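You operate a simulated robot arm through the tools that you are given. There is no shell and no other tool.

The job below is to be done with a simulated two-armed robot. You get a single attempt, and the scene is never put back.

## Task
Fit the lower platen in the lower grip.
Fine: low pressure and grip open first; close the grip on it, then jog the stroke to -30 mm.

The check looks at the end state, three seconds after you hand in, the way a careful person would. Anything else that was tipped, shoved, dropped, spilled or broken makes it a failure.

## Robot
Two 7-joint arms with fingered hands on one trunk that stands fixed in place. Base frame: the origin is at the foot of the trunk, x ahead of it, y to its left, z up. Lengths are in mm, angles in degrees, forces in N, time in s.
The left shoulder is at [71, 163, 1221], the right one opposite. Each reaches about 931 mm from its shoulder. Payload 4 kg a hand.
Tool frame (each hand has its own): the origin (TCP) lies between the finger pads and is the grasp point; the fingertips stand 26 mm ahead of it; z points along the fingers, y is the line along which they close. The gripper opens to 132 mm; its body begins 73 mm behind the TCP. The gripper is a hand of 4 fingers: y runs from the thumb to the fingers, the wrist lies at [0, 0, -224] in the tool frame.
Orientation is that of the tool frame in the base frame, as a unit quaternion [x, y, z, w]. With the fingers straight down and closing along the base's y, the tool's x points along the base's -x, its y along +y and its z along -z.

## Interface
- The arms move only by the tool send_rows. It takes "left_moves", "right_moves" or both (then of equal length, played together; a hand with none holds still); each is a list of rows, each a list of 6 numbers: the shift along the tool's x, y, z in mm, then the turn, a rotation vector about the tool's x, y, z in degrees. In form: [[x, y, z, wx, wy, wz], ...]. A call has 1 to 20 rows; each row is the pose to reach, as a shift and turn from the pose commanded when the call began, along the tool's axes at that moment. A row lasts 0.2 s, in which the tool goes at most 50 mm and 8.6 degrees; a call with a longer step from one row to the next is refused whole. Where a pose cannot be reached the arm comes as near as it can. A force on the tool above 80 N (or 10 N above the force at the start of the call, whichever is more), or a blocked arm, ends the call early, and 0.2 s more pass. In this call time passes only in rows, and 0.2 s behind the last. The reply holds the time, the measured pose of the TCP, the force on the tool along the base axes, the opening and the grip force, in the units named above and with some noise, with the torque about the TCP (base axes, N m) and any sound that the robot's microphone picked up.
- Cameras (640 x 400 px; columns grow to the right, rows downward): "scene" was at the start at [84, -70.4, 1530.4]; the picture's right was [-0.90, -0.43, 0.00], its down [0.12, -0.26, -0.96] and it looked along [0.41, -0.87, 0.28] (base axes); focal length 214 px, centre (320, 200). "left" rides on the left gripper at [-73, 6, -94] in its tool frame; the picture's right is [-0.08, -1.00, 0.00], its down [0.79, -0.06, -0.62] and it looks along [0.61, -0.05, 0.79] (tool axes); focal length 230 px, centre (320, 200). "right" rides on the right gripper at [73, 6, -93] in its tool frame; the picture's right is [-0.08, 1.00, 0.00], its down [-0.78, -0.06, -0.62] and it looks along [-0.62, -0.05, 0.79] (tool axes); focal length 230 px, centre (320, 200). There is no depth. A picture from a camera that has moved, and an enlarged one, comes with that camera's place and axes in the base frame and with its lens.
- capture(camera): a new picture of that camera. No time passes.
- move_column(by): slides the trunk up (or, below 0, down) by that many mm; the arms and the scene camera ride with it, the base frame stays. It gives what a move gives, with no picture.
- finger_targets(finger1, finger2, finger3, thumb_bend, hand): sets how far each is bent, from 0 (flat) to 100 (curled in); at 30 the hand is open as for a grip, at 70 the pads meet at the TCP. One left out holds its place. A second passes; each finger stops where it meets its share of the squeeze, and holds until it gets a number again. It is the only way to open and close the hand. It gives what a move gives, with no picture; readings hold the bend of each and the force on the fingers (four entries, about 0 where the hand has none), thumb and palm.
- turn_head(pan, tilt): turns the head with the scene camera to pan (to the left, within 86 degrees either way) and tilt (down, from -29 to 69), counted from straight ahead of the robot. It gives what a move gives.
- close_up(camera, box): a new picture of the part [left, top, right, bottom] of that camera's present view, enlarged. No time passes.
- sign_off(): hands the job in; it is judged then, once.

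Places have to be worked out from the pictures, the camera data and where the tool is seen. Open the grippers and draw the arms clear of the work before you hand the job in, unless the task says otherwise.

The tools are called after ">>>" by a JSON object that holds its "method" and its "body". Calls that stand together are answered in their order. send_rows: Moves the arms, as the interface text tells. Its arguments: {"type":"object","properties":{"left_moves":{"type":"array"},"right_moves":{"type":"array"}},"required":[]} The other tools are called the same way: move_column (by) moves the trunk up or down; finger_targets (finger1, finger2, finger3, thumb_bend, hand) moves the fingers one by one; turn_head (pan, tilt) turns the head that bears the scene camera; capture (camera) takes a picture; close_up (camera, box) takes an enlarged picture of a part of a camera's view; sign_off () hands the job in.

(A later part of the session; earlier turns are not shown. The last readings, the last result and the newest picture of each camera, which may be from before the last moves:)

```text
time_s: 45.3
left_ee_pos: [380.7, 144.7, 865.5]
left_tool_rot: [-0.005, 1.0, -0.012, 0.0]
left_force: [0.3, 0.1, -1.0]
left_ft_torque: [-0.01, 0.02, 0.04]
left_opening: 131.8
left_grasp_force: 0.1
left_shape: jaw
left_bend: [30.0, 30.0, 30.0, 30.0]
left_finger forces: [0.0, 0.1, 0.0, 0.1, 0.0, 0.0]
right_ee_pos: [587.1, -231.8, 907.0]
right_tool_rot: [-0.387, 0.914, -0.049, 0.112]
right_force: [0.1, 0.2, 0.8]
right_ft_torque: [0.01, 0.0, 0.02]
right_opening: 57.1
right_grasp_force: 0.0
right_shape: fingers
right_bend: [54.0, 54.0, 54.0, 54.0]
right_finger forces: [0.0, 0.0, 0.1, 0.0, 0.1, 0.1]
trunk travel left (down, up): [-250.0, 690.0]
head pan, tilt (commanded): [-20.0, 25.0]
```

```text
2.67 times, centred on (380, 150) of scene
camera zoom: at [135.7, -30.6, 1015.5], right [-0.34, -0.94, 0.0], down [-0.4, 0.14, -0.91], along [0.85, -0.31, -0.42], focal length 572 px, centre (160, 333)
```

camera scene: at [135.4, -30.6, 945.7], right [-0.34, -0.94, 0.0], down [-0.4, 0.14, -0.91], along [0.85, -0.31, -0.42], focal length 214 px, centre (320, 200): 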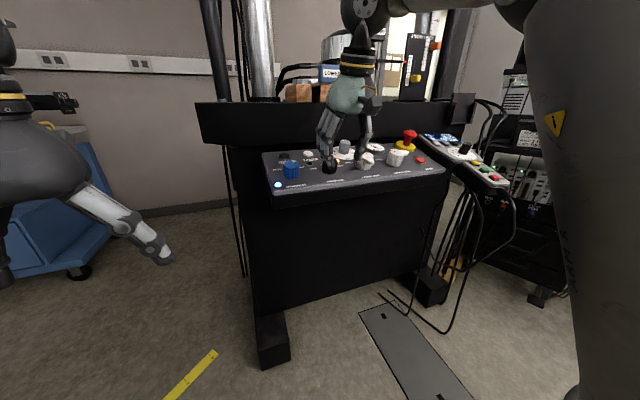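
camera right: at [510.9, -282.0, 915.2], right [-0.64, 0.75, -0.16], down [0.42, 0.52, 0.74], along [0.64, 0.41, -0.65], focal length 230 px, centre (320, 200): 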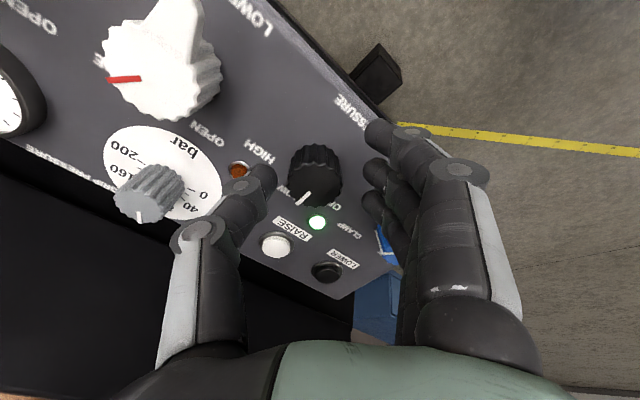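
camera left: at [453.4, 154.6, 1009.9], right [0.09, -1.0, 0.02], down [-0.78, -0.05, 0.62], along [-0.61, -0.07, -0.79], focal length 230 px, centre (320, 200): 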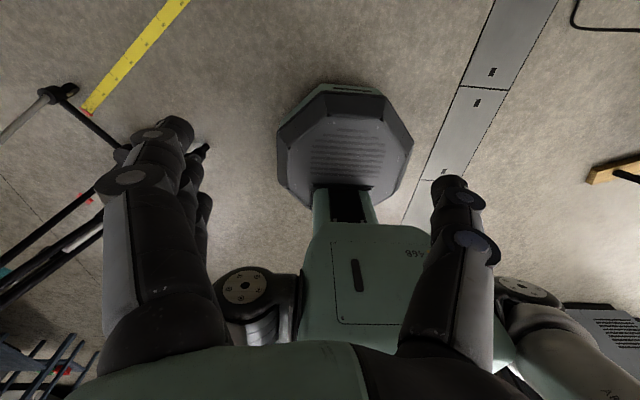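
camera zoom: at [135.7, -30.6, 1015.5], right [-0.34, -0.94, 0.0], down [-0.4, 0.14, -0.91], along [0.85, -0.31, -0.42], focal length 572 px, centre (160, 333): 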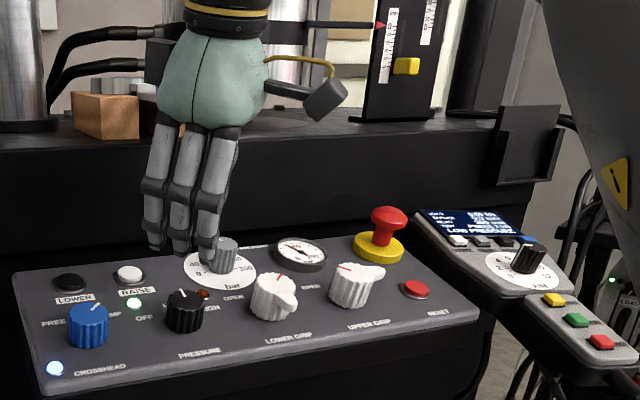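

Display now reads LOW PRESSURE. Next I'll move to hover over the LOWER GRIP lever at about (598,-326,890), turning the hand back to yaw 0.

>>> {"method": "send_rows", "body": {"right_moves": [[10, -12, 0, 0, 0, 8], [21, -24, 2, 0, 0, 16], [32, -35, 5, 0, 0, 24], [42, -47, 10, 0, 0, 32], [53, -59, 15, 0, 0, 40], [63.1, -70.2, 19.5, 0, 0, 46], [63.1, -70.2, 19.5, 0, 0, 46]]}}

>>> {"method": "capture", "body": {"camera": "right"}}

>>> {"method": "close_up", "body": {"camera": "scene", "box": [260, 80, 500, 220]}}

```text
time_s: 46.9
left_ee_pos: [380.5, 146.0, 865.7]
left_tool_rot: [-0.004, 1.0, -0.012, 0.001]
left_force: [-0.9, 0.1, 0.5]
left_ft_torque: [0.0, 0.02, -0.01]
left_opening: 131.8
left_grasp_force: 0.1
left_shape: jaw
left_bend: [30.0, 30.0, 30.0, 30.0]
left_finger forces: [0.0, 0.0, 0.1, 0.0, 0.0, 0.1]
right_ee_pos: [597.4, -326.5, 889.9]
right_tool_rot: [0.001, 0.993, -0.002, 0.122]
right_force: [-0.8, -0.7, 1.0]
right_ft_torque: [0.02, -0.02, 0.02]
right_opening: 57.0
right_grasp_force: 0.1
right_shape: fingers
right_bend: [54.0, 54.0, 54.0, 54.0]
right_finger forces: [0.0, 0.0, 0.0, 0.0, 0.0, 0.0]
trunk travel left (down, up): [-250.0, 690.0]
head pan, tilt (commanded): [-20.0, 25.0]
```

```text
taken
camera right: at [503.8, -321.5, 963.3], right [0.08, 1.0, 0.02], down [0.61, -0.06, 0.79], along [0.79, -0.05, -0.61], focal length 230 px, centre (320, 200)
```

right: 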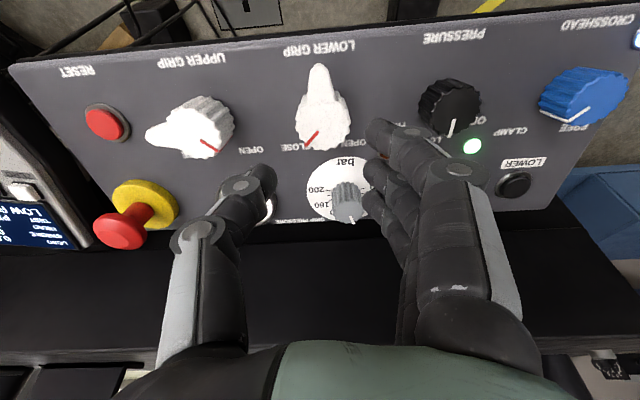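

```text
2.67 times, centred on (380, 150) of scene
camera zoom: at [135.4, -30.5, 1015.6], right [-0.34, -0.94, 0.0], down [-0.4, 0.14, -0.91], along [0.85, -0.31, -0.42], focal length 572 px, centre (160, 333)
```

zoom: 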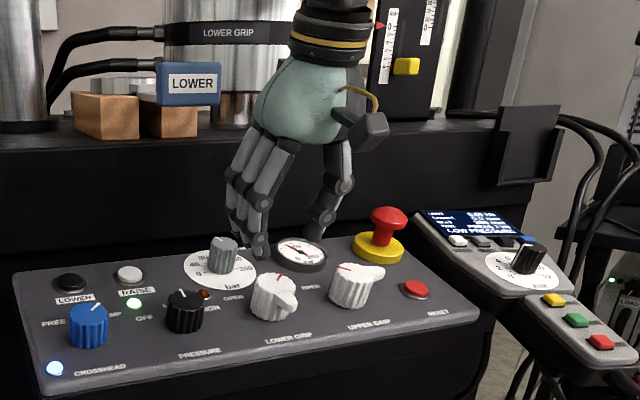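

Precise hover at (597,-326.5,890). I'll zoom on the lever to refine its centre.

>>> {"method": "close_up", "body": {"camera": "right", "box": [255, 50, 395, 160]}}

```text
3.64 times, centred on (325, 105) of right
camera zoom: at [503.8, -321.5, 963.3], right [0.08, 1.0, 0.02], down [0.61, -0.06, 0.79], along [0.79, -0.05, -0.61], focal length 837 px, centre (302, 546)
```

zoom: 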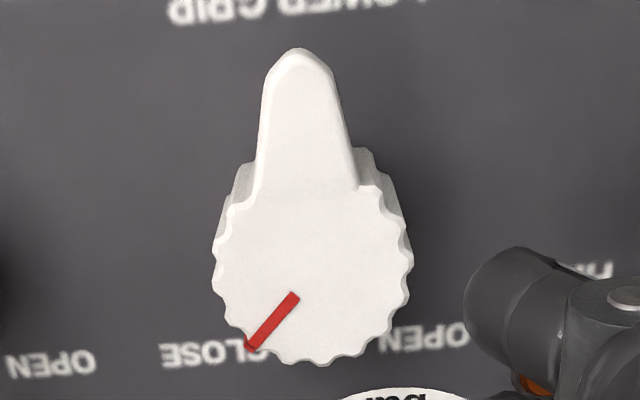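

Lever axis ≈ (603,-324.5), top z≈815, Ø≈41 mm with the lobe toward me. I'll yaw the hand +20° (so the 90° turn ends at -70°, clear of the pressure dial), and descend to just above panel contact.

>>> {"method": "finger_targets", "body": {"hand": "right", "finger1": 51, "finger2": 51, "finger3": 51, "thumb_bend": 51}}

>>> {"method": "send_rows", "body": {"right_moves": [[4, 1, 0, 0, 0, 7], [8, 2, 10, 0, 0, 14], [12, 2, 22, 0, 0, 20], [12, 2, 40, 0, 0, 20], [12, 2, 54, 0, 0, 20], [12, 2, 64, 0, 0, 20], [12, 2, 64, 0, 0, 20]]}}

>>> {"method": "capture", "body": {"camera": "right"}}

>>> {"method": "close_up", "body": {"camera": "scene", "box": [300, 80, 500, 220]}}

```text
time_s: 47.9
left_ee_pos: [381.7, 145.9, 866.8]
left_tool_rot: [-0.005, 1.0, -0.013, 0.0]
left_force: [-0.4, 0.6, -0.2]
left_ft_torque: [0.02, -0.01, 0.02]
left_opening: 131.9
left_grasp_force: 0.1
left_shape: jaw
left_bend: [30.0, 30.0, 30.0, 30.0]
left_finger forces: [0.0, 0.0, 0.0, 0.0, 0.0, 0.1]
right_ee_pos: [597.0, -327.0, 890.1]
right_tool_rot: [0.001, 0.992, -0.002, 0.123]
right_force: [-0.3, 0.0, 0.0]
right_ft_torque: [0.01, -0.05, 0.03]
right_opening: 66.6
right_grasp_force: 0.0
right_shape: fingers
right_bend: [51.0, 51.0, 51.0, 51.0]
right_finger forces: [0.0, 0.0, 0.1, 0.1, 0.0, 0.0]
trunk travel left (down, up): [-250.0, 690.0]
head pan, tilt (commanded): [-20.0, 25.0]
```

```text
time_s: 49.5
left_ee_pos: [380.7, 145.4, 866.6]
left_tool_rot: [-0.006, 1.0, -0.013, 0.0]
left_force: [-0.4, 0.4, 1.0]
left_ft_torque: [-0.01, -0.05, 0.02]
left_opening: 131.8
left_grasp_force: 0.0
left_shape: jaw
left_bend: [30.0, 30.0, 30.0, 30.0]
left_finger forces: [0.0, 0.0, 0.1, 0.1, 0.0, 0.0]
right_ee_pos: [602.8, -325.0, 825.0]
right_tool_rot: [0.173, 0.977, 0.019, 0.121]
right_force: [0.0, -0.2, -0.2]
right_ft_torque: [-0.01, 0.02, -0.02]
right_opening: 66.4
right_grasp_force: 0.1
right_shape: fingers
right_bend: [51.0, 51.0, 51.0, 51.0]
right_finger forces: [0.0, 0.2, 0.1, 0.0, 0.0, 0.0]
trunk travel left (down, up): [-250.0, 690.0]
head pan, tilt (commanded): [-20.0, 25.0]
```

```text
taken
camera right: at [515.1, -295.8, 899.8], right [0.4, 0.91, 0.1], down [0.54, -0.32, 0.77], along [0.74, -0.26, -0.63], focal length 230 px, centre (320, 200)
```

right: 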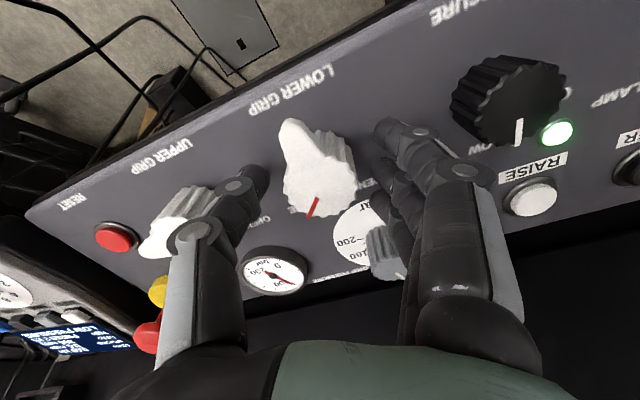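

```text
2.86 times, centred on (400, 150) of scene
camera zoom: at [135.4, -30.6, 1015.6], right [-0.34, -0.94, 0.0], down [-0.4, 0.14, -0.91], along [0.85, -0.31, -0.42], focal length 613 px, centre (91, 343)
```

zoom: 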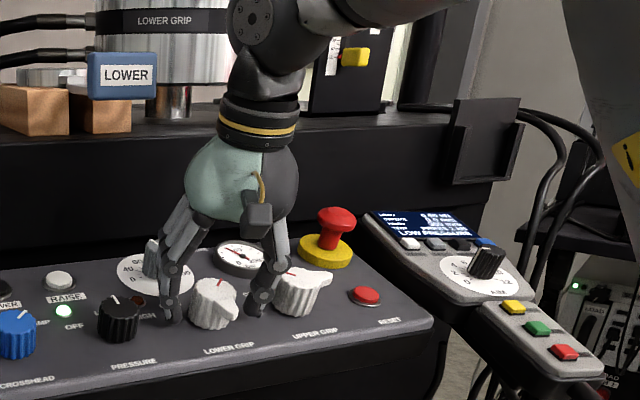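

Well placed, no contact. Descend 4 mm more and close on the lever.

>>> {"method": "send_rows", "body": {"right_moves": [[0, 0, 4, 0, 0, 0], [0, 0, 4, 0, 0, 0]]}}

>>> {"method": "finger_targets", "body": {"hand": "right", "finger1": 66, "finger2": 70, "finger3": 66, "thumb_bend": 70}}

>>> {"method": "capture", "body": {"camera": "right"}}

>>> {"method": "close_up", "body": {"camera": "scene", "box": [300, 100, 460, 220]}}

```text
time_s: 50.1
left_ee_pos: [379.8, 145.2, 866.8]
left_tool_rot: [-0.005, 1.0, -0.012, 0.001]
left_force: [0.3, 0.2, -0.2]
left_ft_torque: [-0.02, -0.01, 0.0]
left_opening: 132.1
left_grasp_force: 0.2
left_shape: jaw
left_bend: [30.0, 30.0, 30.0, 30.0]
left_finger forces: [0.1, 0.1, 0.1, 0.1, 0.0, 0.1]
right_ee_pos: [603.4, -325.2, 821.6]
right_tool_rot: [0.173, 0.977, 0.019, 0.12]
right_force: [0.3, -0.4, 0.1]
right_ft_torque: [0.02, 0.0, 0.03]
right_opening: 66.8
right_grasp_force: 0.0
right_shape: fingers
right_bend: [51.0, 51.0, 51.0, 51.0]
right_finger forces: [0.1, 0.0, 0.0, 0.1, 0.1, 0.1]
trunk travel left (down, up): [-250.0, 690.0]
head pan, tilt (commanded): [-20.0, 25.0]
```

```text
time_s: 51.1
left_ee_pos: [381.2, 145.2, 866.4]
left_tool_rot: [-0.005, 1.0, -0.011, 0.0]
left_force: [0.1, 0.5, 0.4]
left_ft_torque: [-0.02, -0.01, 0.0]
left_opening: 131.9
left_grasp_force: 0.1
left_shape: jaw
left_bend: [30.0, 30.0, 30.0, 30.0]
left_finger forces: [0.0, 0.0, 0.0, 0.0, 0.0, 0.1]
right_ee_pos: [603.4, -324.9, 820.8]
right_tool_rot: [0.173, 0.977, 0.019, 0.121]
right_force: [-0.5, -0.9, -2.4]
right_ft_torque: [0.05, 0.0, -0.03]
right_opening: 33.5
right_grasp_force: 12.2
right_shape: fingers
right_bend: [64.0, 59.0, 66.0, 64.0]
right_finger forces: [2.2, 8.6, 0.1, 0.0, 12.6, 0.0]
trunk travel left (down, up): [-250.0, 690.0]
head pan, tilt (commanded): [-20.0, 25.0]
```

```text
taken
camera right: at [516.1, -296.4, 895.2], right [0.4, 0.91, 0.1], down [0.55, -0.32, 0.77], along [0.74, -0.26, -0.63], focal length 230 px, centre (320, 200)
```

right: 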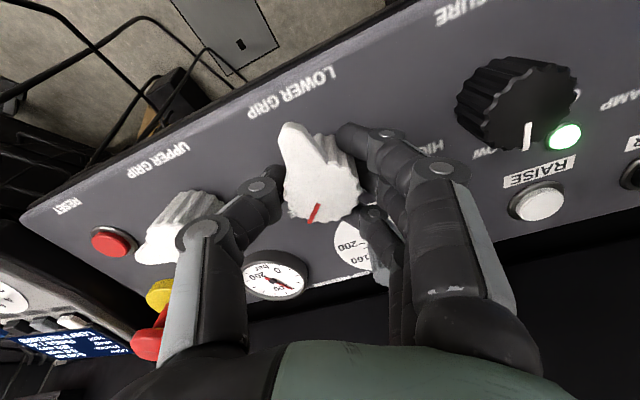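

```text
3.33 times, centred on (380, 160) of scene
camera zoom: at [135.7, -30.9, 1015.5], right [-0.34, -0.94, 0.0], down [-0.4, 0.15, -0.91], along [0.85, -0.31, -0.42], focal length 715 px, centre (120, 333)
```

zoom: 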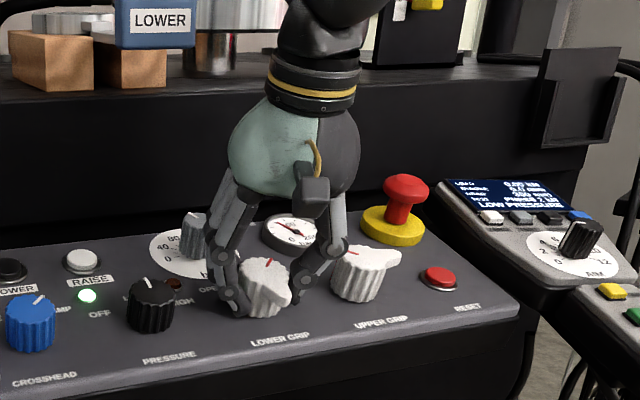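

Firm grip (12 N) on the lever. Rotate -91° about the tool axis (CLOSE → OPEN).

>>> {"method": "send_rows", "body": {"right_moves": [[0, 0, 0, 0, 0, -8], [0, 0, 0, 0, 0, -16], [0, 0, 0, 0, 0, -24], [0, 0, 0, 0, 0, -32], [0, 0, 0, 0, 0, -40], [0, 0, 0, 0, 0, -48], [0, 0, 0, 0, 0, -56], [0, 0, 0, 0, 0, -64], [0, 0, 0, 0, 0, -72], [0, 0, 0, 0, 0, -80], [0, 0, 0, 0, 0, -88], [0, 0, 0, 0, 0, -92], [0, 0, 0, 0, 0, -92]]}}

>>> {"method": "capture", "body": {"camera": "right"}}

>>> {"method": "close_up", "body": {"camera": "scene", "box": [300, 100, 460, 220]}}

```text
time_s: 53.9
left_ee_pos: [381.8, 146.2, 865.0]
left_tool_rot: [-0.005, 1.0, -0.013, 0.0]
left_force: [0.3, -0.1, 0.1]
left_ft_torque: [0.01, 0.03, 0.01]
left_opening: 132.1
left_grasp_force: 0.1
left_shape: jaw
left_bend: [30.0, 30.0, 30.0, 30.0]
left_finger forces: [0.0, 0.0, 0.0, 0.0, 0.0, 0.0]
right_ee_pos: [603.1, -322.8, 820.5]
right_tool_rot: [-0.584, 0.802, -0.074, 0.097]
right_force: [4.2, 11.9, -3.7]
right_ft_torque: [0.3, -0.06, 0.08]
right_opening: 32.2
right_grasp_force: 11.0
right_shape: fingers
right_bend: [64.0, 58.0, 66.0, 65.0]
right_finger forces: [0.9, 9.2, 0.9, 0.0, 11.1, 0.0]
trunk travel left (down, up): [-250.0, 690.0]
head pan, tilt (commanded): [-20.0, 25.0]
```

```text
taken
camera right: at [554.1, -392.2, 905.6], right [-0.9, 0.38, -0.23], down [0.14, 0.73, 0.67], along [0.42, 0.57, -0.71], focal length 230 px, centre (320, 200)
```

right: 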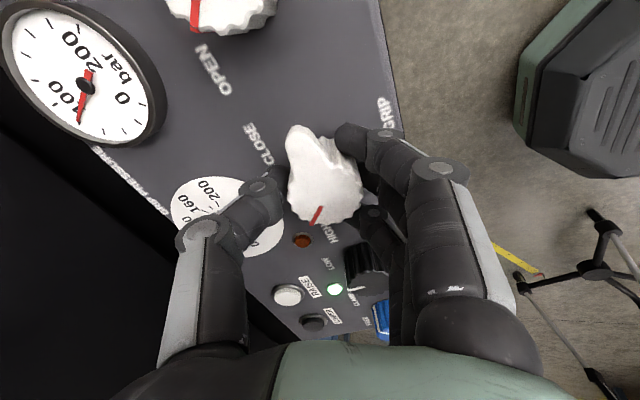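

```text
3.33 times, centred on (380, 160) of scene
camera zoom: at [136.2, -29.3, 1015.5], right [-0.34, -0.94, 0.0], down [-0.4, 0.14, -0.91], along [0.85, -0.31, -0.42], focal length 715 px, centre (120, 333)
```

zoom: 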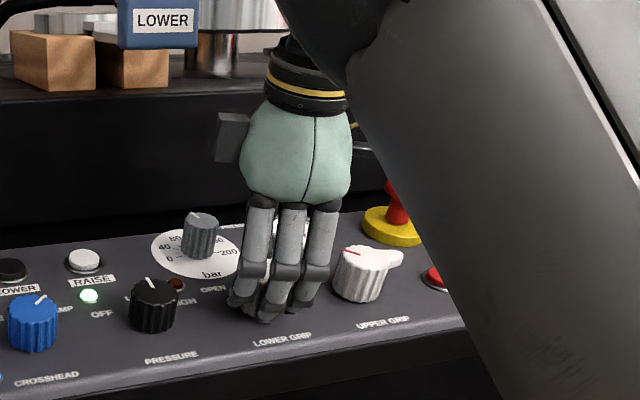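

The lever turned with the hand to OPEN. I'll release gently—fingers wide, thumb only a little (the pressure dial is behind it)—then lift.

>>> {"method": "finger_targets", "body": {"hand": "right", "finger1": 53, "finger2": 53, "finger3": 53, "thumb_bend": 60}}

>>> {"method": "send_rows", "body": {"right_moves": [[0, 1, -8, 0, 0, 0], [0, 1, -20, 0, 0, 0], [0, 1, -35, 0, 0, 0], [0, 1, -50, 0, 0, 0], [0, 1, -60, 0, 0, 0]]}}

>>> {"method": "capture", "body": {"camera": "right"}}

>>> {"method": "close_up", "body": {"camera": "scene", "box": [260, 80, 500, 220]}}

```text
time_s: 54.9
left_ee_pos: [381.0, 145.4, 866.4]
left_tool_rot: [-0.005, 1.0, -0.013, 0.0]
left_force: [-0.6, -0.3, -0.3]
left_ft_torque: [0.04, 0.01, 0.02]
left_opening: 132.0
left_grasp_force: 0.1
left_shape: jaw
left_bend: [30.0, 30.0, 30.0, 30.0]
left_finger forces: [0.0, 0.0, 0.0, 0.1, 0.0, 0.0]
right_ee_pos: [603.0, -324.2, 820.3]
right_tool_rot: [-0.582, 0.804, -0.074, 0.098]
right_force: [0.8, -0.7, 0.4]
right_ft_torque: [-0.02, -0.01, 0.0]
right_opening: 50.4
right_grasp_force: 0.4
right_shape: fingers
right_bend: [53.0, 53.0, 53.0, 60.0]
right_finger forces: [0.0, 0.0, 0.0, 0.1, 0.9, 0.0]
trunk travel left (down, up): [-250.0, 690.0]
head pan, tilt (commanded): [-20.0, 25.0]
```

```text
time_s: 56.1
left_ee_pos: [380.1, 145.4, 866.5]
left_tool_rot: [-0.004, 1.0, -0.012, 0.0]
left_force: [0.0, -1.7, 0.1]
left_ft_torque: [-0.02, 0.01, 0.04]
left_opening: 131.6
left_grasp_force: 0.0
left_shape: jaw
left_bend: [30.0, 30.0, 30.0, 30.0]
left_finger forces: [0.0, 0.0, 0.0, 0.0, 0.0, 0.1]
right_ee_pos: [587.6, -324.9, 879.4]
right_tool_rot: [-0.583, 0.803, -0.074, 0.099]
right_force: [0.2, -0.3, -0.4]
right_ft_torque: [-0.01, 0.0, 0.01]
right_opening: 50.0
right_grasp_force: 0.1
right_shape: fingers
right_bend: [53.0, 53.0, 53.0, 60.0]
right_finger forces: [0.1, 0.0, 0.0, 0.0, 0.1, 0.1]
trunk travel left (down, up): [-250.0, 690.0]
head pan, tilt (commanded): [-20.0, 25.0]
```

```text
taken
camera right: at [537.2, -393.3, 963.7], right [-0.9, 0.38, -0.23], down [0.14, 0.73, 0.67], along [0.42, 0.57, -0.71], focal length 230 px, centre (320, 200)
```

right: 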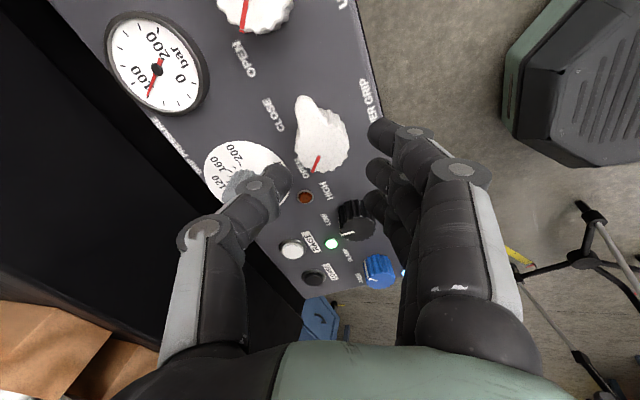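

```text
2.67 times, centred on (380, 150) of scene
camera zoom: at [135.3, -30.6, 1015.6], right [-0.34, -0.94, 0.0], down [-0.4, 0.14, -0.91], along [0.85, -0.31, -0.42], focal length 572 px, centre (160, 333)
```

zoom: 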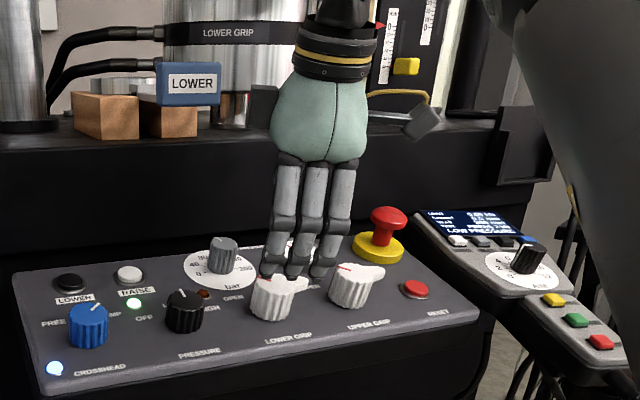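

Both controls are set (LOW PRESSURE, LOWER GRIP lever at OPEN). Now for the platen: I plan to grip its blue handle (x 669–692, y -288…-228, z 982–1017) with the hand pointing forward, closing vertically so all fingers span its 60 mm width. First raise and start pitching the hand forward.

>>> {"method": "send_rows", "body": {"right_moves": [[-3, -9, -35, 0, 0, 0], [-6, -18, -65, 6, -2, 0], [-9, -28, -95, 14, -4.5, 0], [-12, -38, -125, 22, -7.2, 0], [-15, -47, -155, 30.5, -10, 0], [-17.5, -55.5, -181.2, 39, -12.7, 0], [-17.5, -55.5, -181.2, 39, -12.7, 0]]}}

>>> {"method": "finger_targets", "body": {"hand": "right", "finger1": 45, "finger2": 45, "finger3": 45, "thumb_bend": 45}}

>>> {"method": "capture", "body": {"camera": "scene"}}

>>> {"method": "capture", "body": {"camera": "right"}}

```text
refused: row 5 steps farther than a row can; nothing moved
```

```text
time_s: 57.1
left_ee_pos: [380.8, 145.6, 866.9]
left_tool_rot: [-0.005, 1.0, -0.013, 0.0]
left_force: [0.2, -0.7, -0.1]
left_ft_torque: [-0.01, 0.02, 0.04]
left_opening: 131.9
left_grasp_force: 0.0
left_shape: jaw
left_bend: [30.0, 30.0, 30.0, 30.0]
left_finger forces: [0.0, 0.0, 0.0, 0.0, 0.1, 0.1]
right_ee_pos: [587.2, -324.1, 878.1]
right_tool_rot: [-0.583, 0.804, -0.074, 0.098]
right_force: [0.3, 0.0, -0.2]
right_ft_torque: [0.01, -0.04, -0.04]
right_opening: 86.5
right_grasp_force: 0.1
right_shape: fingers
right_bend: [45.0, 45.0, 45.0, 45.0]
right_finger forces: [0.1, 0.0, 0.1, 0.0, 0.0, 0.0]
trunk travel left (down, up): [-250.0, 690.0]
head pan, tilt (commanded): [-20.0, 25.0]
```

```text
taken
camera scene: at [135.4, -30.6, 1015.6], right [-0.34, -0.94, 0.0], down [-0.4, 0.14, -0.91], along [0.85, -0.31, -0.42], focal length 214 px, centre (320, 200)
```

scene: 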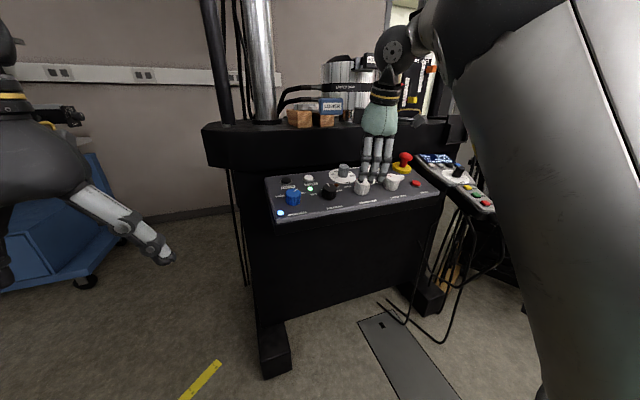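

```text
taken
camera right: at [537.5, -393.4, 963.3], right [-0.9, 0.38, -0.23], down [0.14, 0.73, 0.67], along [0.42, 0.57, -0.71], focal length 230 px, centre (320, 200)
```

right: 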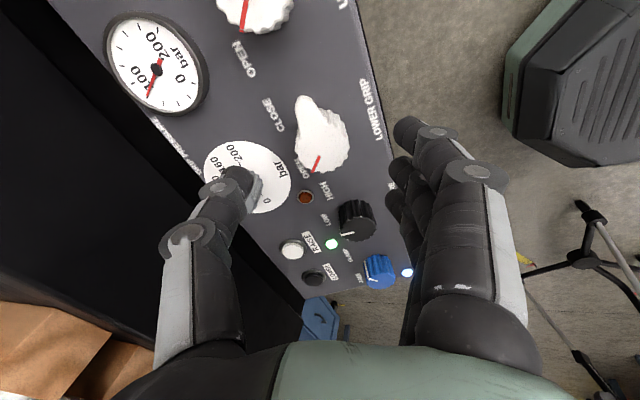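

The row step was over 8.6°; I'll redo it with smaller turns.

>>> {"method": "send_rows", "body": {"right_moves": [[-3, -9, -35, 0, 0, 0], [-6, -18, -65, 7, -2.3, 0], [-9, -28, -95, 15, -4.9, 0], [-12, -38, -125, 23, -7.5, 0], [-15, -47, -155, 31, -10.1, 0], [-17.5, -55.5, -181.2, 39, -12.7, 0], [-17.5, -55.5, -181.2, 39, -12.7, 0]]}}

>>> {"method": "capture", "body": {"camera": "scene"}}

>>> {"method": "capture", "body": {"camera": "right"}}

```text
time_s: 58.7
left_ee_pos: [381.1, 144.6, 866.2]
left_tool_rot: [-0.005, 1.0, -0.012, 0.001]
left_force: [-0.2, 0.6, -0.3]
left_ft_torque: [-0.02, 0.01, -0.01]
left_opening: 131.8
left_grasp_force: 0.1
left_shape: jaw
left_bend: [30.0, 30.0, 30.0, 30.0]
left_finger forces: [0.1, 0.0, 0.0, 0.0, 0.1, 0.0]
right_ee_pos: [598.2, -324.0, 1069.3]
right_tool_rot: [-0.521, 0.717, -0.275, 0.373]
right_force: [0.6, -0.6, 0.1]
right_ft_torque: [0.0, 0.02, -0.02]
right_opening: 86.6
right_grasp_force: 0.0
right_shape: fingers
right_bend: [45.0, 45.0, 45.0, 45.0]
right_finger forces: [0.1, 0.0, 0.0, 0.0, 0.1, 0.1]
trunk travel left (down, up): [-250.0, 690.0]
head pan, tilt (commanded): [-20.0, 25.0]
```

```text
taken
camera scene: at [135.5, -30.8, 1015.6], right [-0.34, -0.94, 0.0], down [-0.4, 0.14, -0.91], along [0.85, -0.31, -0.42], focal length 214 px, centre (320, 200)
```

scene: 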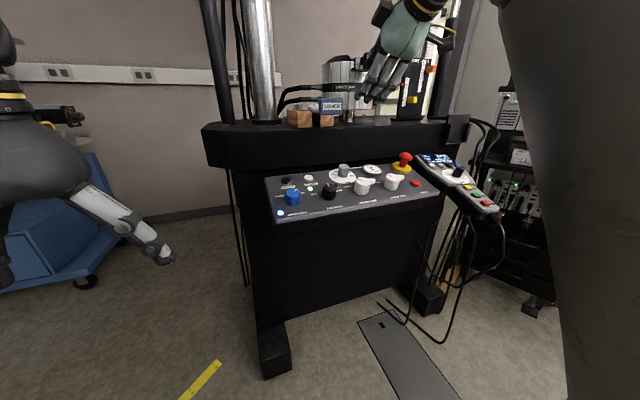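

```text
taken
camera right: at [506.0, -392.8, 1099.7], right [-0.53, 0.38, -0.76], down [-0.33, 0.73, 0.6], along [0.78, 0.57, -0.26], focal length 230 px, centre (320, 200)
```

right: 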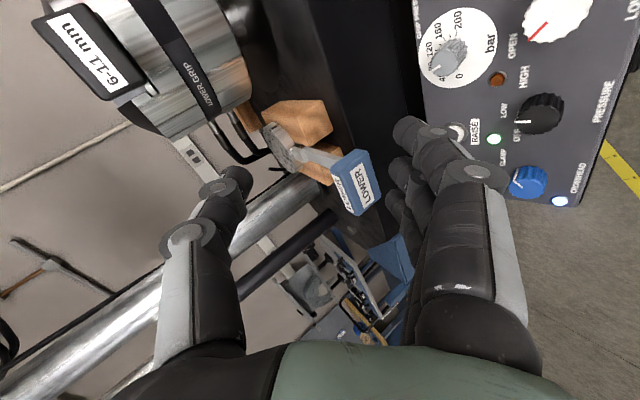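

Good view from the hand camera. I'll zoom to see the platen, its tang, and the wedges now that the grip should be open.

>>> {"method": "close_up", "body": {"camera": "right", "box": [40, 0, 420, 230]}}

>>> {"method": "close_up", "body": {"camera": "right", "box": [250, 90, 390, 220]}}

>>> {"method": "close_up", "body": {"camera": "scene", "box": [270, 30, 450, 140]}}

```text
1.68 times, centred on (230, 115) of right
camera zoom: at [506.0, -392.8, 1099.7], right [-0.53, 0.38, -0.76], down [-0.33, 0.73, 0.6], along [0.78, 0.57, -0.26], focal length 388 px, centre (472, 343)
```

zoom: 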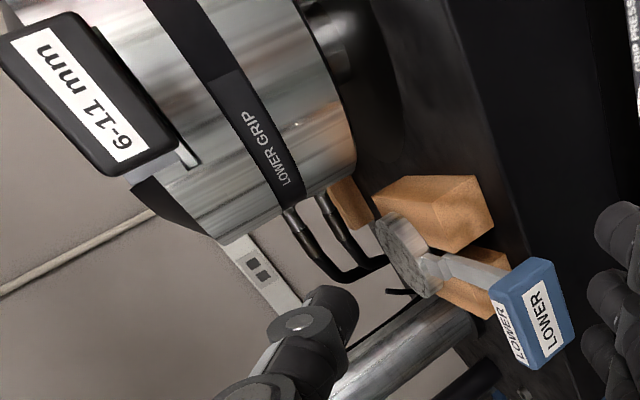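

```text
3.08 times, centred on (320, 155) of right
camera zoom: at [506.0, -392.8, 1099.7], right [-0.53, 0.38, -0.76], down [-0.33, 0.73, 0.6], along [0.78, 0.57, -0.26], focal length 708 px, centre (320, 338)
```

zoom: 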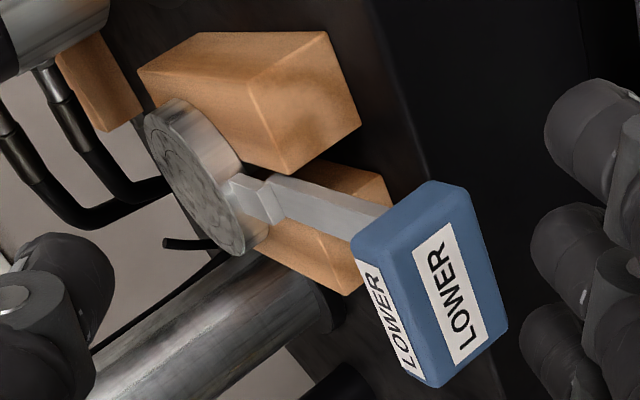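

```text
3.56 times, centred on (360, 85) of scene
camera zoom: at [135.5, -30.8, 1015.6], right [-0.34, -0.94, 0.0], down [-0.4, 0.14, -0.91], along [0.85, -0.31, -0.42], focal length 763 px, centre (178, 609)
```

zoom: 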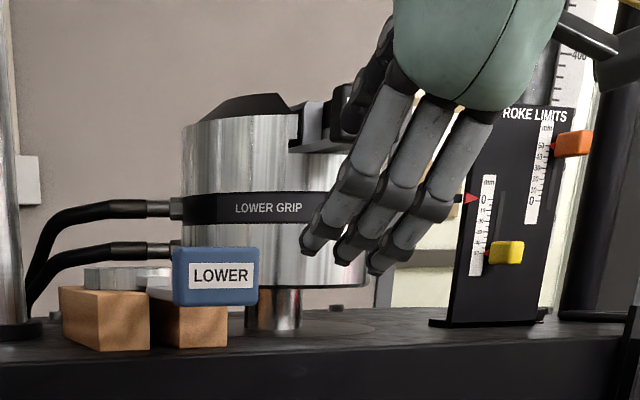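

The platen sits with its tang in the block slot; grip and scene look unchanged. Now lower the trunk 121 mm to give the arm room for a horizontal hand.

>>> {"method": "move_column", "body": {"by": -121}}

```text
time_s: 60.2
left_ee_pos: [380.7, 145.1, 746.0]
left_tool_rot: [-0.005, 1.0, -0.012, 0.0]
left_force: [0.8, -0.4, -0.1]
left_ft_torque: [-0.02, 0.01, 0.02]
left_opening: 131.8
left_grasp_force: 0.1
left_shape: jaw
left_bend: [30.0, 30.0, 30.0, 30.0]
left_finger forces: [0.1, 0.1, 0.0, 0.0, 0.0, 0.0]
right_ee_pos: [597.7, -324.2, 947.7]
right_tool_rot: [-0.521, 0.717, -0.273, 0.373]
right_force: [0.5, -0.6, 0.4]
right_ft_torque: [0.01, -0.02, 0.0]
right_opening: 86.5
right_grasp_force: 0.1
right_shape: fingers
right_bend: [45.0, 45.0, 45.0, 45.0]
right_finger forces: [0.0, 0.0, 0.1, 0.1, 0.0, 0.2]
trunk travel left (down, up): [-129.0, 811.0]
head pan, tilt (commanded): [-20.0, 25.0]
```

Now rotate to the fully forward-pointing orientation (fingers below, thumb above) and stage in front of the handle at (615,-258,1000).

>>> {"method": "send_rows", "body": {"right_moves": [[-15.8, -6, -3.2, 6.9, -1.1, -3.5], [-31.6, -11.9, -6.4, 13.8, -2.2, -6.9], [-47.5, -17.9, -9.5, 20.8, -3.4, -10.4], [-63.3, -23.8, -12.7, 27.7, -4.5, -13.8], [-79.1, -29.8, -15.9, 34.6, -5.6, -17.3], [-79.1, -29.8, -15.9, 34.6, -5.6, -17.3], [-79.1, -29.8, -15.9, 34.6, -5.6, -17.3]]}}

>>> {"method": "capture", "body": {"camera": "scene"}}

>>> {"method": "capture", "body": {"camera": "right"}}

```text
time_s: 61.8
left_ee_pos: [380.3, 145.7, 746.2]
left_tool_rot: [-0.005, 1.0, -0.012, 0.001]
left_force: [0.5, -0.2, 0.0]
left_ft_torque: [0.0, 0.0, -0.01]
left_opening: 131.9
left_grasp_force: 0.0
left_shape: jaw
left_bend: [30.0, 30.0, 30.0, 30.0]
left_finger forces: [0.0, 0.1, 0.0, 0.0, 0.0, 0.0]
right_ee_pos: [665.0, -322.7, 1000.5]
right_tool_rot: [-0.491, 0.515, -0.488, 0.506]
right_force: [0.5, -0.3, -0.5]
right_ft_torque: [-0.01, -0.01, -0.01]
right_opening: 86.7
right_grasp_force: 0.1
right_shape: fingers
right_bend: [45.0, 45.0, 45.0, 45.0]
right_finger forces: [0.0, 0.1, 0.0, 0.0, 0.0, 0.0]
right hand out of reach, approached as far as the arm can: row 2, 3, 4, 5, 6, 7
trunk travel left (down, up): [-129.0, 811.0]
head pan, tilt (commanded): [-20.0, 25.0]
```

```text
taken
camera scene: at [132.4, -39.0, 898.2], right [-0.43, -0.9, 0.0], down [-0.35, 0.17, -0.92], along [0.83, -0.4, -0.39], focal length 214 px, centre (320, 200)
```

scene: 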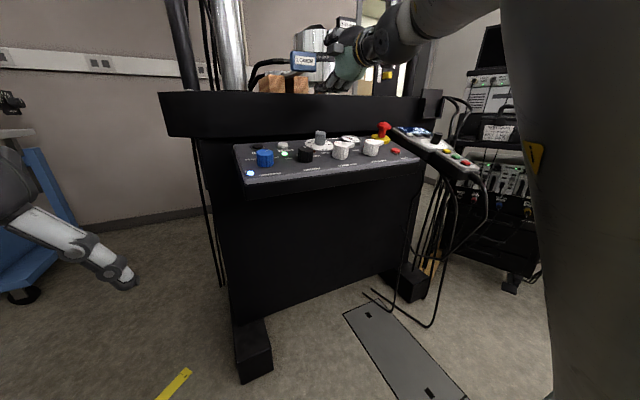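

```text
taken
camera right: at [571.0, -396.5, 992.6], right [-0.01, 0.12, -0.99], down [-0.61, 0.79, 0.1], along [0.79, 0.61, 0.06], focal length 230 px, centre (320, 200)
```

right: 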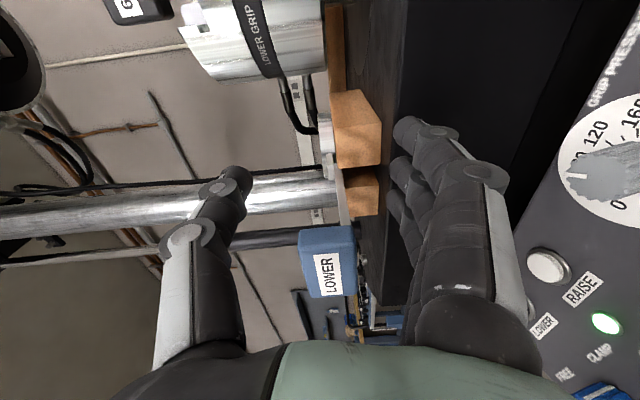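

The hand pitched but stopped at (665,-323,1000), and the head camera's axes shifted—so the raised elbow is pressing on the head. With the trunk this low the elbow sits beside the head. I'll raise the trunk 140 mm first, then yaw the hand to point slightly left, which moves the wrist and elbow outboard.

>>> {"method": "move_column", "body": {"by": 140}}

>>> {"method": "send_rows", "body": {"right_moves": [[0, 10, -8, 0, -6, 0], [0, 20, -16, 0, -12, 0], [0, 30, -24, 0, -18, 0], [-5, 40, -32, 0, -25, 0], [-10, 55, -40, 0, -25, 0], [-10, 80, -40, 0, -25, 0], [-10, 80, -40, 0, -25, 0]]}}

>>> {"method": "capture", "body": {"camera": "scene"}}

>>> {"method": "capture", "body": {"camera": "right"}}

```text
time_s: 63.5
left_ee_pos: [381.0, 145.4, 884.2]
left_tool_rot: [-0.005, 1.0, -0.012, -0.001]
left_force: [0.6, 0.2, 0.4]
left_ft_torque: [0.0, 0.02, -0.02]
left_opening: 132.1
left_grasp_force: 0.2
left_shape: jaw
left_bend: [30.0, 30.0, 30.0, 30.0]
left_finger forces: [0.0, 0.1, 0.0, 0.0, 0.0, 0.0]
right_ee_pos: [662.7, -321.4, 1141.8]
right_tool_rot: [-0.491, 0.514, -0.49, 0.505]
right_force: [0.5, 0.7, 0.0]
right_ft_torque: [0.03, -0.04, 0.05]
right_opening: 86.7
right_grasp_force: 0.1
right_shape: fingers
right_bend: [45.0, 45.0, 45.0, 45.0]
right_finger forces: [0.0, 0.0, 0.0, 0.1, 0.1, 0.1]
trunk travel left (down, up): [-269.0, 671.0]
head pan, tilt (commanded): [-20.0, 25.0]
```

```text
time_s: 65.1
left_ee_pos: [381.0, 146.4, 884.7]
left_tool_rot: [-0.006, 1.0, -0.012, 0.0]
left_force: [0.5, -0.6, 0.1]
left_ft_torque: [0.0, -0.01, 0.04]
left_opening: 132.0
left_grasp_force: 0.2
left_shape: jaw
left_bend: [30.0, 30.0, 30.0, 30.0]
left_finger forces: [0.1, 0.0, 0.1, 0.1, 0.0, 0.0]
right_ee_pos: [620.6, -290.9, 1070.7]
right_tool_rot: [-0.596, 0.38, -0.38, 0.597]
right_force: [0.2, -0.9, 0.0]
right_ft_torque: [0.01, 0.01, 0.01]
right_opening: 87.0
right_grasp_force: 0.0
right_shape: fingers
right_bend: [45.0, 45.0, 45.0, 45.0]
right_finger forces: [0.0, 0.0, 0.1, 0.0, 0.1, 0.0]
trunk travel left (down, up): [-269.0, 671.0]
head pan, tilt (commanded): [-20.0, 25.0]
```

```text
taken
camera scene: at [135.2, -30.3, 1034.7], right [-0.34, -0.94, 0.0], down [-0.4, 0.14, -0.91], along [0.85, -0.31, -0.42], focal length 214 px, centre (320, 200)
```

scene: 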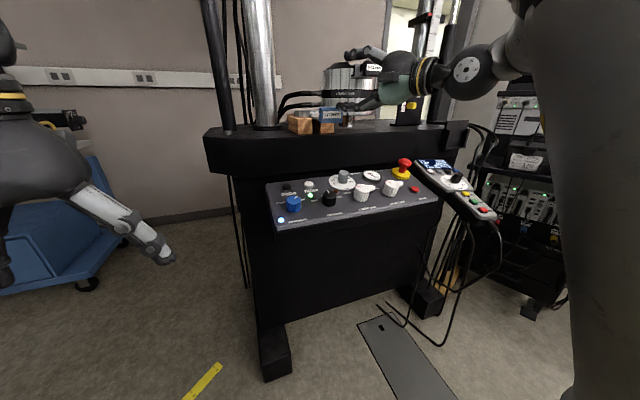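

```text
taken
camera right: at [567.3, -398.6, 1065.9], right [-0.03, 0.07, -1.0], down [-0.89, 0.45, 0.06], along [0.45, 0.89, 0.05], focal length 230 px, centre (320, 200)
```

right: 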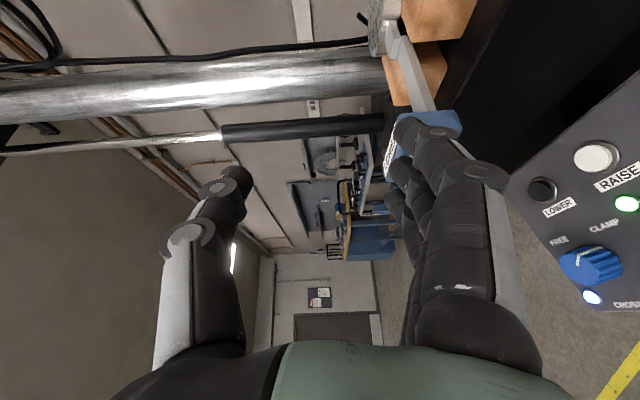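

The head is free again and the hand is level, yawed 25° left at (621,-291,1071). I'll descend in front of the handle to z≈1000.

>>> {"method": "send_rows", "body": {"right_moves": [[-5, 18, -9.2, 0, 0, 0], [-5.3, 36, -9.2, 0, 0, 0], [-5.3, 54, -9.2, 0, 0, 0], [-5.3, 70.7, -9.2, 0, 0, 0], [-5.3, 70.7, -9.2, 0, 0, 0]]}}

>>> {"method": "capture", "body": {"camera": "right"}}

>>> {"method": "close_up", "body": {"camera": "scene", "box": [280, 60, 460, 170]}}

```text
time_s: 66.3
left_ee_pos: [379.9, 145.8, 885.2]
left_tool_rot: [-0.005, 1.0, -0.013, 0.0]
left_force: [-0.6, 0.0, -0.3]
left_ft_torque: [-0.01, 0.03, -0.01]
left_opening: 132.1
left_grasp_force: 0.0
left_shape: jaw
left_bend: [30.0, 30.0, 30.0, 30.0]
left_finger forces: [0.1, 0.1, 0.1, 0.0, 0.0, 0.1]
right_ee_pos: [610.7, -292.4, 998.6]
right_tool_rot: [-0.597, 0.38, -0.379, 0.597]
right_force: [-0.1, -0.4, 0.2]
right_ft_torque: [0.0, 0.0, -0.02]
right_opening: 86.8
right_grasp_force: 0.0
right_shape: fingers
right_bend: [45.0, 45.0, 45.0, 45.0]
right_finger forces: [0.0, 0.0, 0.0, 0.0, 0.0, 0.1]
trunk travel left (down, up): [-269.0, 671.0]
head pan, tilt (commanded): [-20.0, 25.0]
```

```text
taken
camera right: at [556.0, -399.5, 993.9], right [-0.03, 0.07, -1.0], down [-0.89, 0.45, 0.06], along [0.45, 0.89, 0.05], focal length 230 px, centre (320, 200)
```

right: 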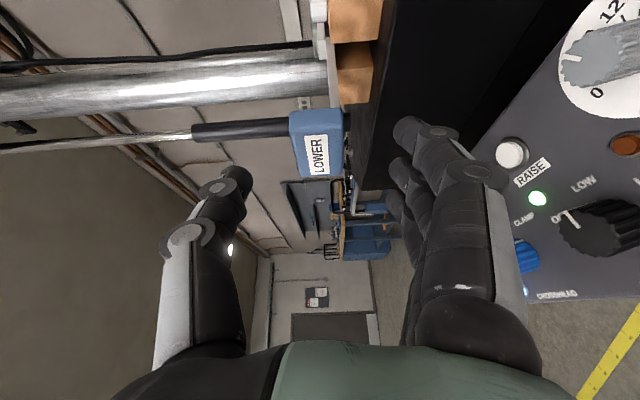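

```text
3.56 times, centred on (370, 115) of scene
camera zoom: at [135.3, -30.4, 1034.6], right [-0.34, -0.94, 0.0], down [-0.4, 0.14, -0.91], along [0.85, -0.31, -0.42], focal length 763 px, centre (142, 502)
```

zoom: 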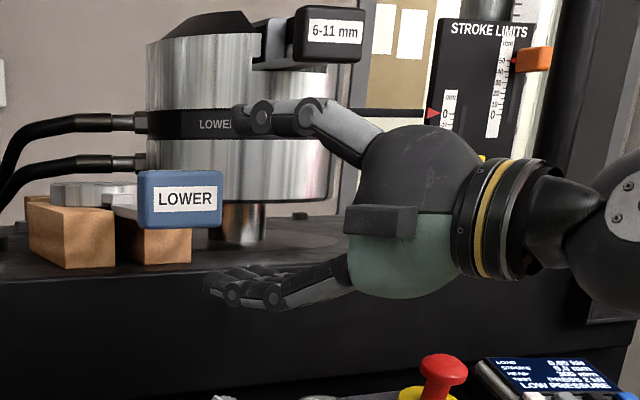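

The hand is lined up, fingers below and thumb above. Zoom to check handle's height relative to the hand.

>>> {"method": "close_up", "body": {"camera": "right", "box": [250, 60, 430, 210]}}

```text
2.67 times, centred on (340, 135) of right
camera zoom: at [556.0, -399.5, 993.9], right [-0.03, 0.07, -1.0], down [-0.89, 0.45, 0.06], along [0.45, 0.89, 0.05], focal length 614 px, centre (267, 373)
```

zoom: 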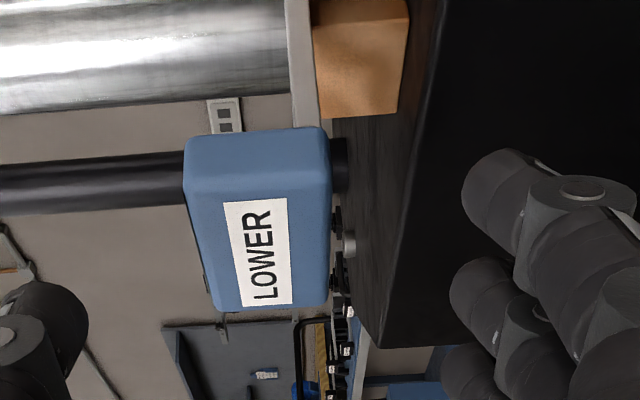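

Handle measured: z 983–1020, centre ≈ (680.5,-256,1001.5). I'll advance along the hand axis ~82 mm with a 3 mm rise so the handle sits between the pads.

>>> {"method": "send_rows", "body": {"right_moves": [[-1, -3, 20, 0, 0, 0], [-2, -3, 40, 0, 0, 0], [-3, -3, 60, 0, 0, 0], [-3.6, -3, 74, 0, 0, 0], [-3.6, -3, 82, 0, 0, 0], [-3.6, -3, 82, 0, 0, 0]]}}

>>> {"method": "capture", "body": {"camera": "right"}}

>>> {"method": "close_up", "body": {"camera": "scene", "box": [280, 60, 460, 170]}}

```text
time_s: 67.7
left_ee_pos: [380.0, 145.4, 884.8]
left_tool_rot: [-0.005, 1.0, -0.012, 0.0]
left_force: [-0.4, 0.5, 0.2]
left_ft_torque: [-0.01, 0.02, 0.0]
left_opening: 132.1
left_grasp_force: 0.1
left_shape: jaw
left_bend: [30.0, 30.0, 30.0, 30.0]
left_finger forces: [0.0, 0.1, 0.1, 0.0, 0.1, 0.1]
right_ee_pos: [682.0, -253.4, 1003.3]
right_tool_rot: [0.597, -0.379, 0.38, -0.596]
right_force: [-0.3, -0.1, -0.1]
right_ft_torque: [0.03, 0.0, 0.02]
right_opening: 86.8
right_grasp_force: 0.0
right_shape: fingers
right_bend: [45.0, 45.0, 45.0, 45.0]
right_finger forces: [0.0, 0.1, 0.1, 0.0, 0.0, 0.0]
trunk travel left (down, up): [-269.0, 671.0]
head pan, tilt (commanded): [-20.0, 25.0]
```

```text
taken
camera right: at [628.5, -361.0, 998.2], right [-0.03, 0.07, -1.0], down [-0.89, 0.45, 0.06], along [0.45, 0.89, 0.05], focal length 230 px, centre (320, 200)
```

right: 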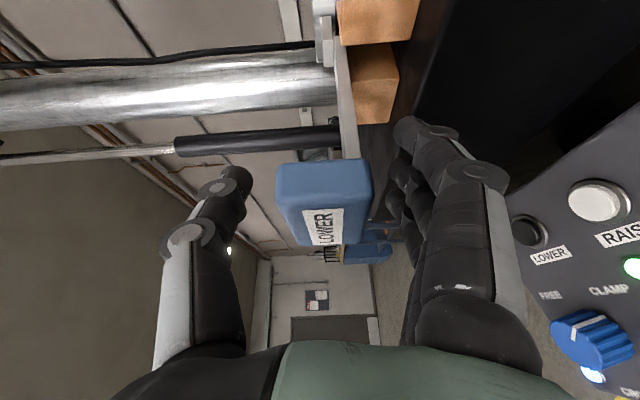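

```text
3.56 times, centred on (370, 115) of scene
camera zoom: at [135.4, -30.6, 1034.6], right [-0.34, -0.94, 0.0], down [-0.4, 0.14, -0.91], along [0.85, -0.31, -0.42], focal length 763 px, centre (142, 502)
```

zoom: 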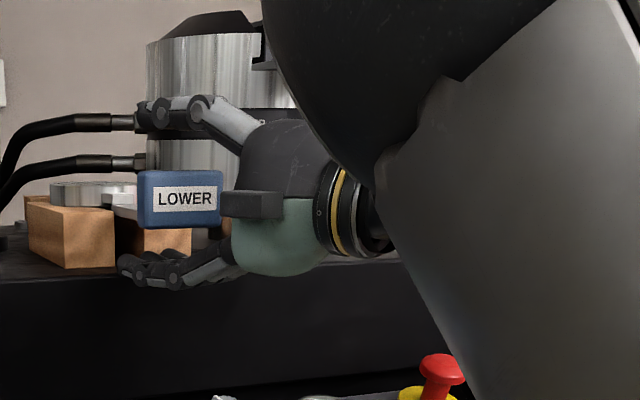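

The handle lies between thumb and fingers. I'll centre vertically (down 1.8 mm) and close in stages.

>>> {"method": "send_rows", "body": {"right_moves": [[0, 1.8, 0, 0, 0, 0], [0, 1.8, 0, 0, 0, 0]]}}

>>> {"method": "finger_targets", "body": {"hand": "right", "finger1": 57, "finger2": 57, "finger3": 57, "thumb_bend": 57}}

>>> {"method": "capture", "body": {"camera": "right"}}

>>> {"method": "close_up", "body": {"camera": "scene", "box": [280, 60, 460, 170]}}

```text
time_s: 68.3
left_ee_pos: [380.3, 146.5, 886.1]
left_tool_rot: [-0.005, 1.0, -0.012, 0.0]
left_force: [0.3, -0.3, 0.7]
left_ft_torque: [-0.02, 0.0, 0.0]
left_opening: 132.0
left_grasp_force: 0.0
left_shape: jaw
left_bend: [30.0, 30.0, 30.0, 30.0]
left_finger forces: [0.0, 0.1, 0.1, 0.1, 0.0, 0.0]
right_ee_pos: [682.8, -255.0, 1001.9]
right_tool_rot: [-0.596, 0.38, -0.379, 0.598]
right_force: [-0.8, -0.3, -0.3]
right_ft_torque: [0.0, 0.03, 0.01]
right_opening: 86.7
right_grasp_force: 0.0
right_shape: fingers
right_bend: [45.0, 45.0, 45.0, 45.0]
right_finger forces: [0.0, 0.0, 0.1, 0.0, 0.1, 0.0]
trunk travel left (down, up): [-269.0, 671.0]
head pan, tilt (commanded): [-20.0, 25.0]
```

```text
time_s: 69.3
left_ee_pos: [380.5, 144.3, 885.4]
left_tool_rot: [-0.005, 1.0, -0.013, 0.0]
left_force: [0.5, 0.6, 0.5]
left_ft_torque: [0.0, -0.01, 0.03]
left_opening: 132.1
left_grasp_force: 0.0
left_shape: jaw
left_bend: [30.0, 30.0, 30.0, 30.0]
left_finger forces: [0.0, 0.0, 0.1, 0.1, 0.0, 0.0]
right_ee_pos: [682.9, -255.1, 1000.0]
right_tool_rot: [-0.596, 0.38, -0.38, 0.597]
right_force: [0.2, -0.1, 0.4]
right_ft_torque: [0.01, -0.03, -0.03]
right_opening: 52.2
right_grasp_force: 0.1
right_shape: fingers
right_bend: [56.0, 56.0, 56.0, 56.0]
right_finger forces: [0.0, 0.0, 0.0, 0.1, 0.0, 0.0]
trunk travel left (down, up): [-269.0, 671.0]
head pan, tilt (commanded): [-20.0, 25.0]
```

```text
taken
camera right: at [628.7, -361.6, 995.5], right [-0.03, 0.07, -1.0], down [-0.89, 0.45, 0.06], along [0.45, 0.89, 0.05], focal length 230 px, centre (320, 200)
```

right: 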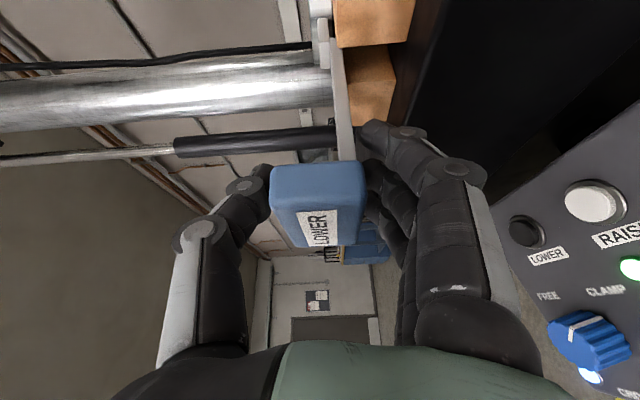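

```text
3.56 times, centred on (370, 115) of scene
camera zoom: at [135.4, -30.6, 1034.6], right [-0.34, -0.94, 0.0], down [-0.4, 0.14, -0.91], along [0.85, -0.31, -0.42], focal length 763 px, centre (142, 502)
```

zoom: 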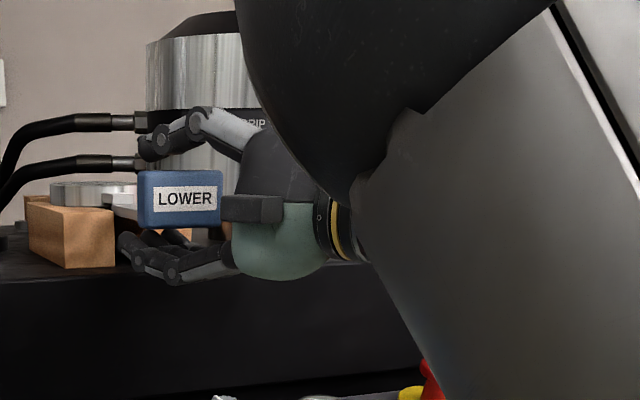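

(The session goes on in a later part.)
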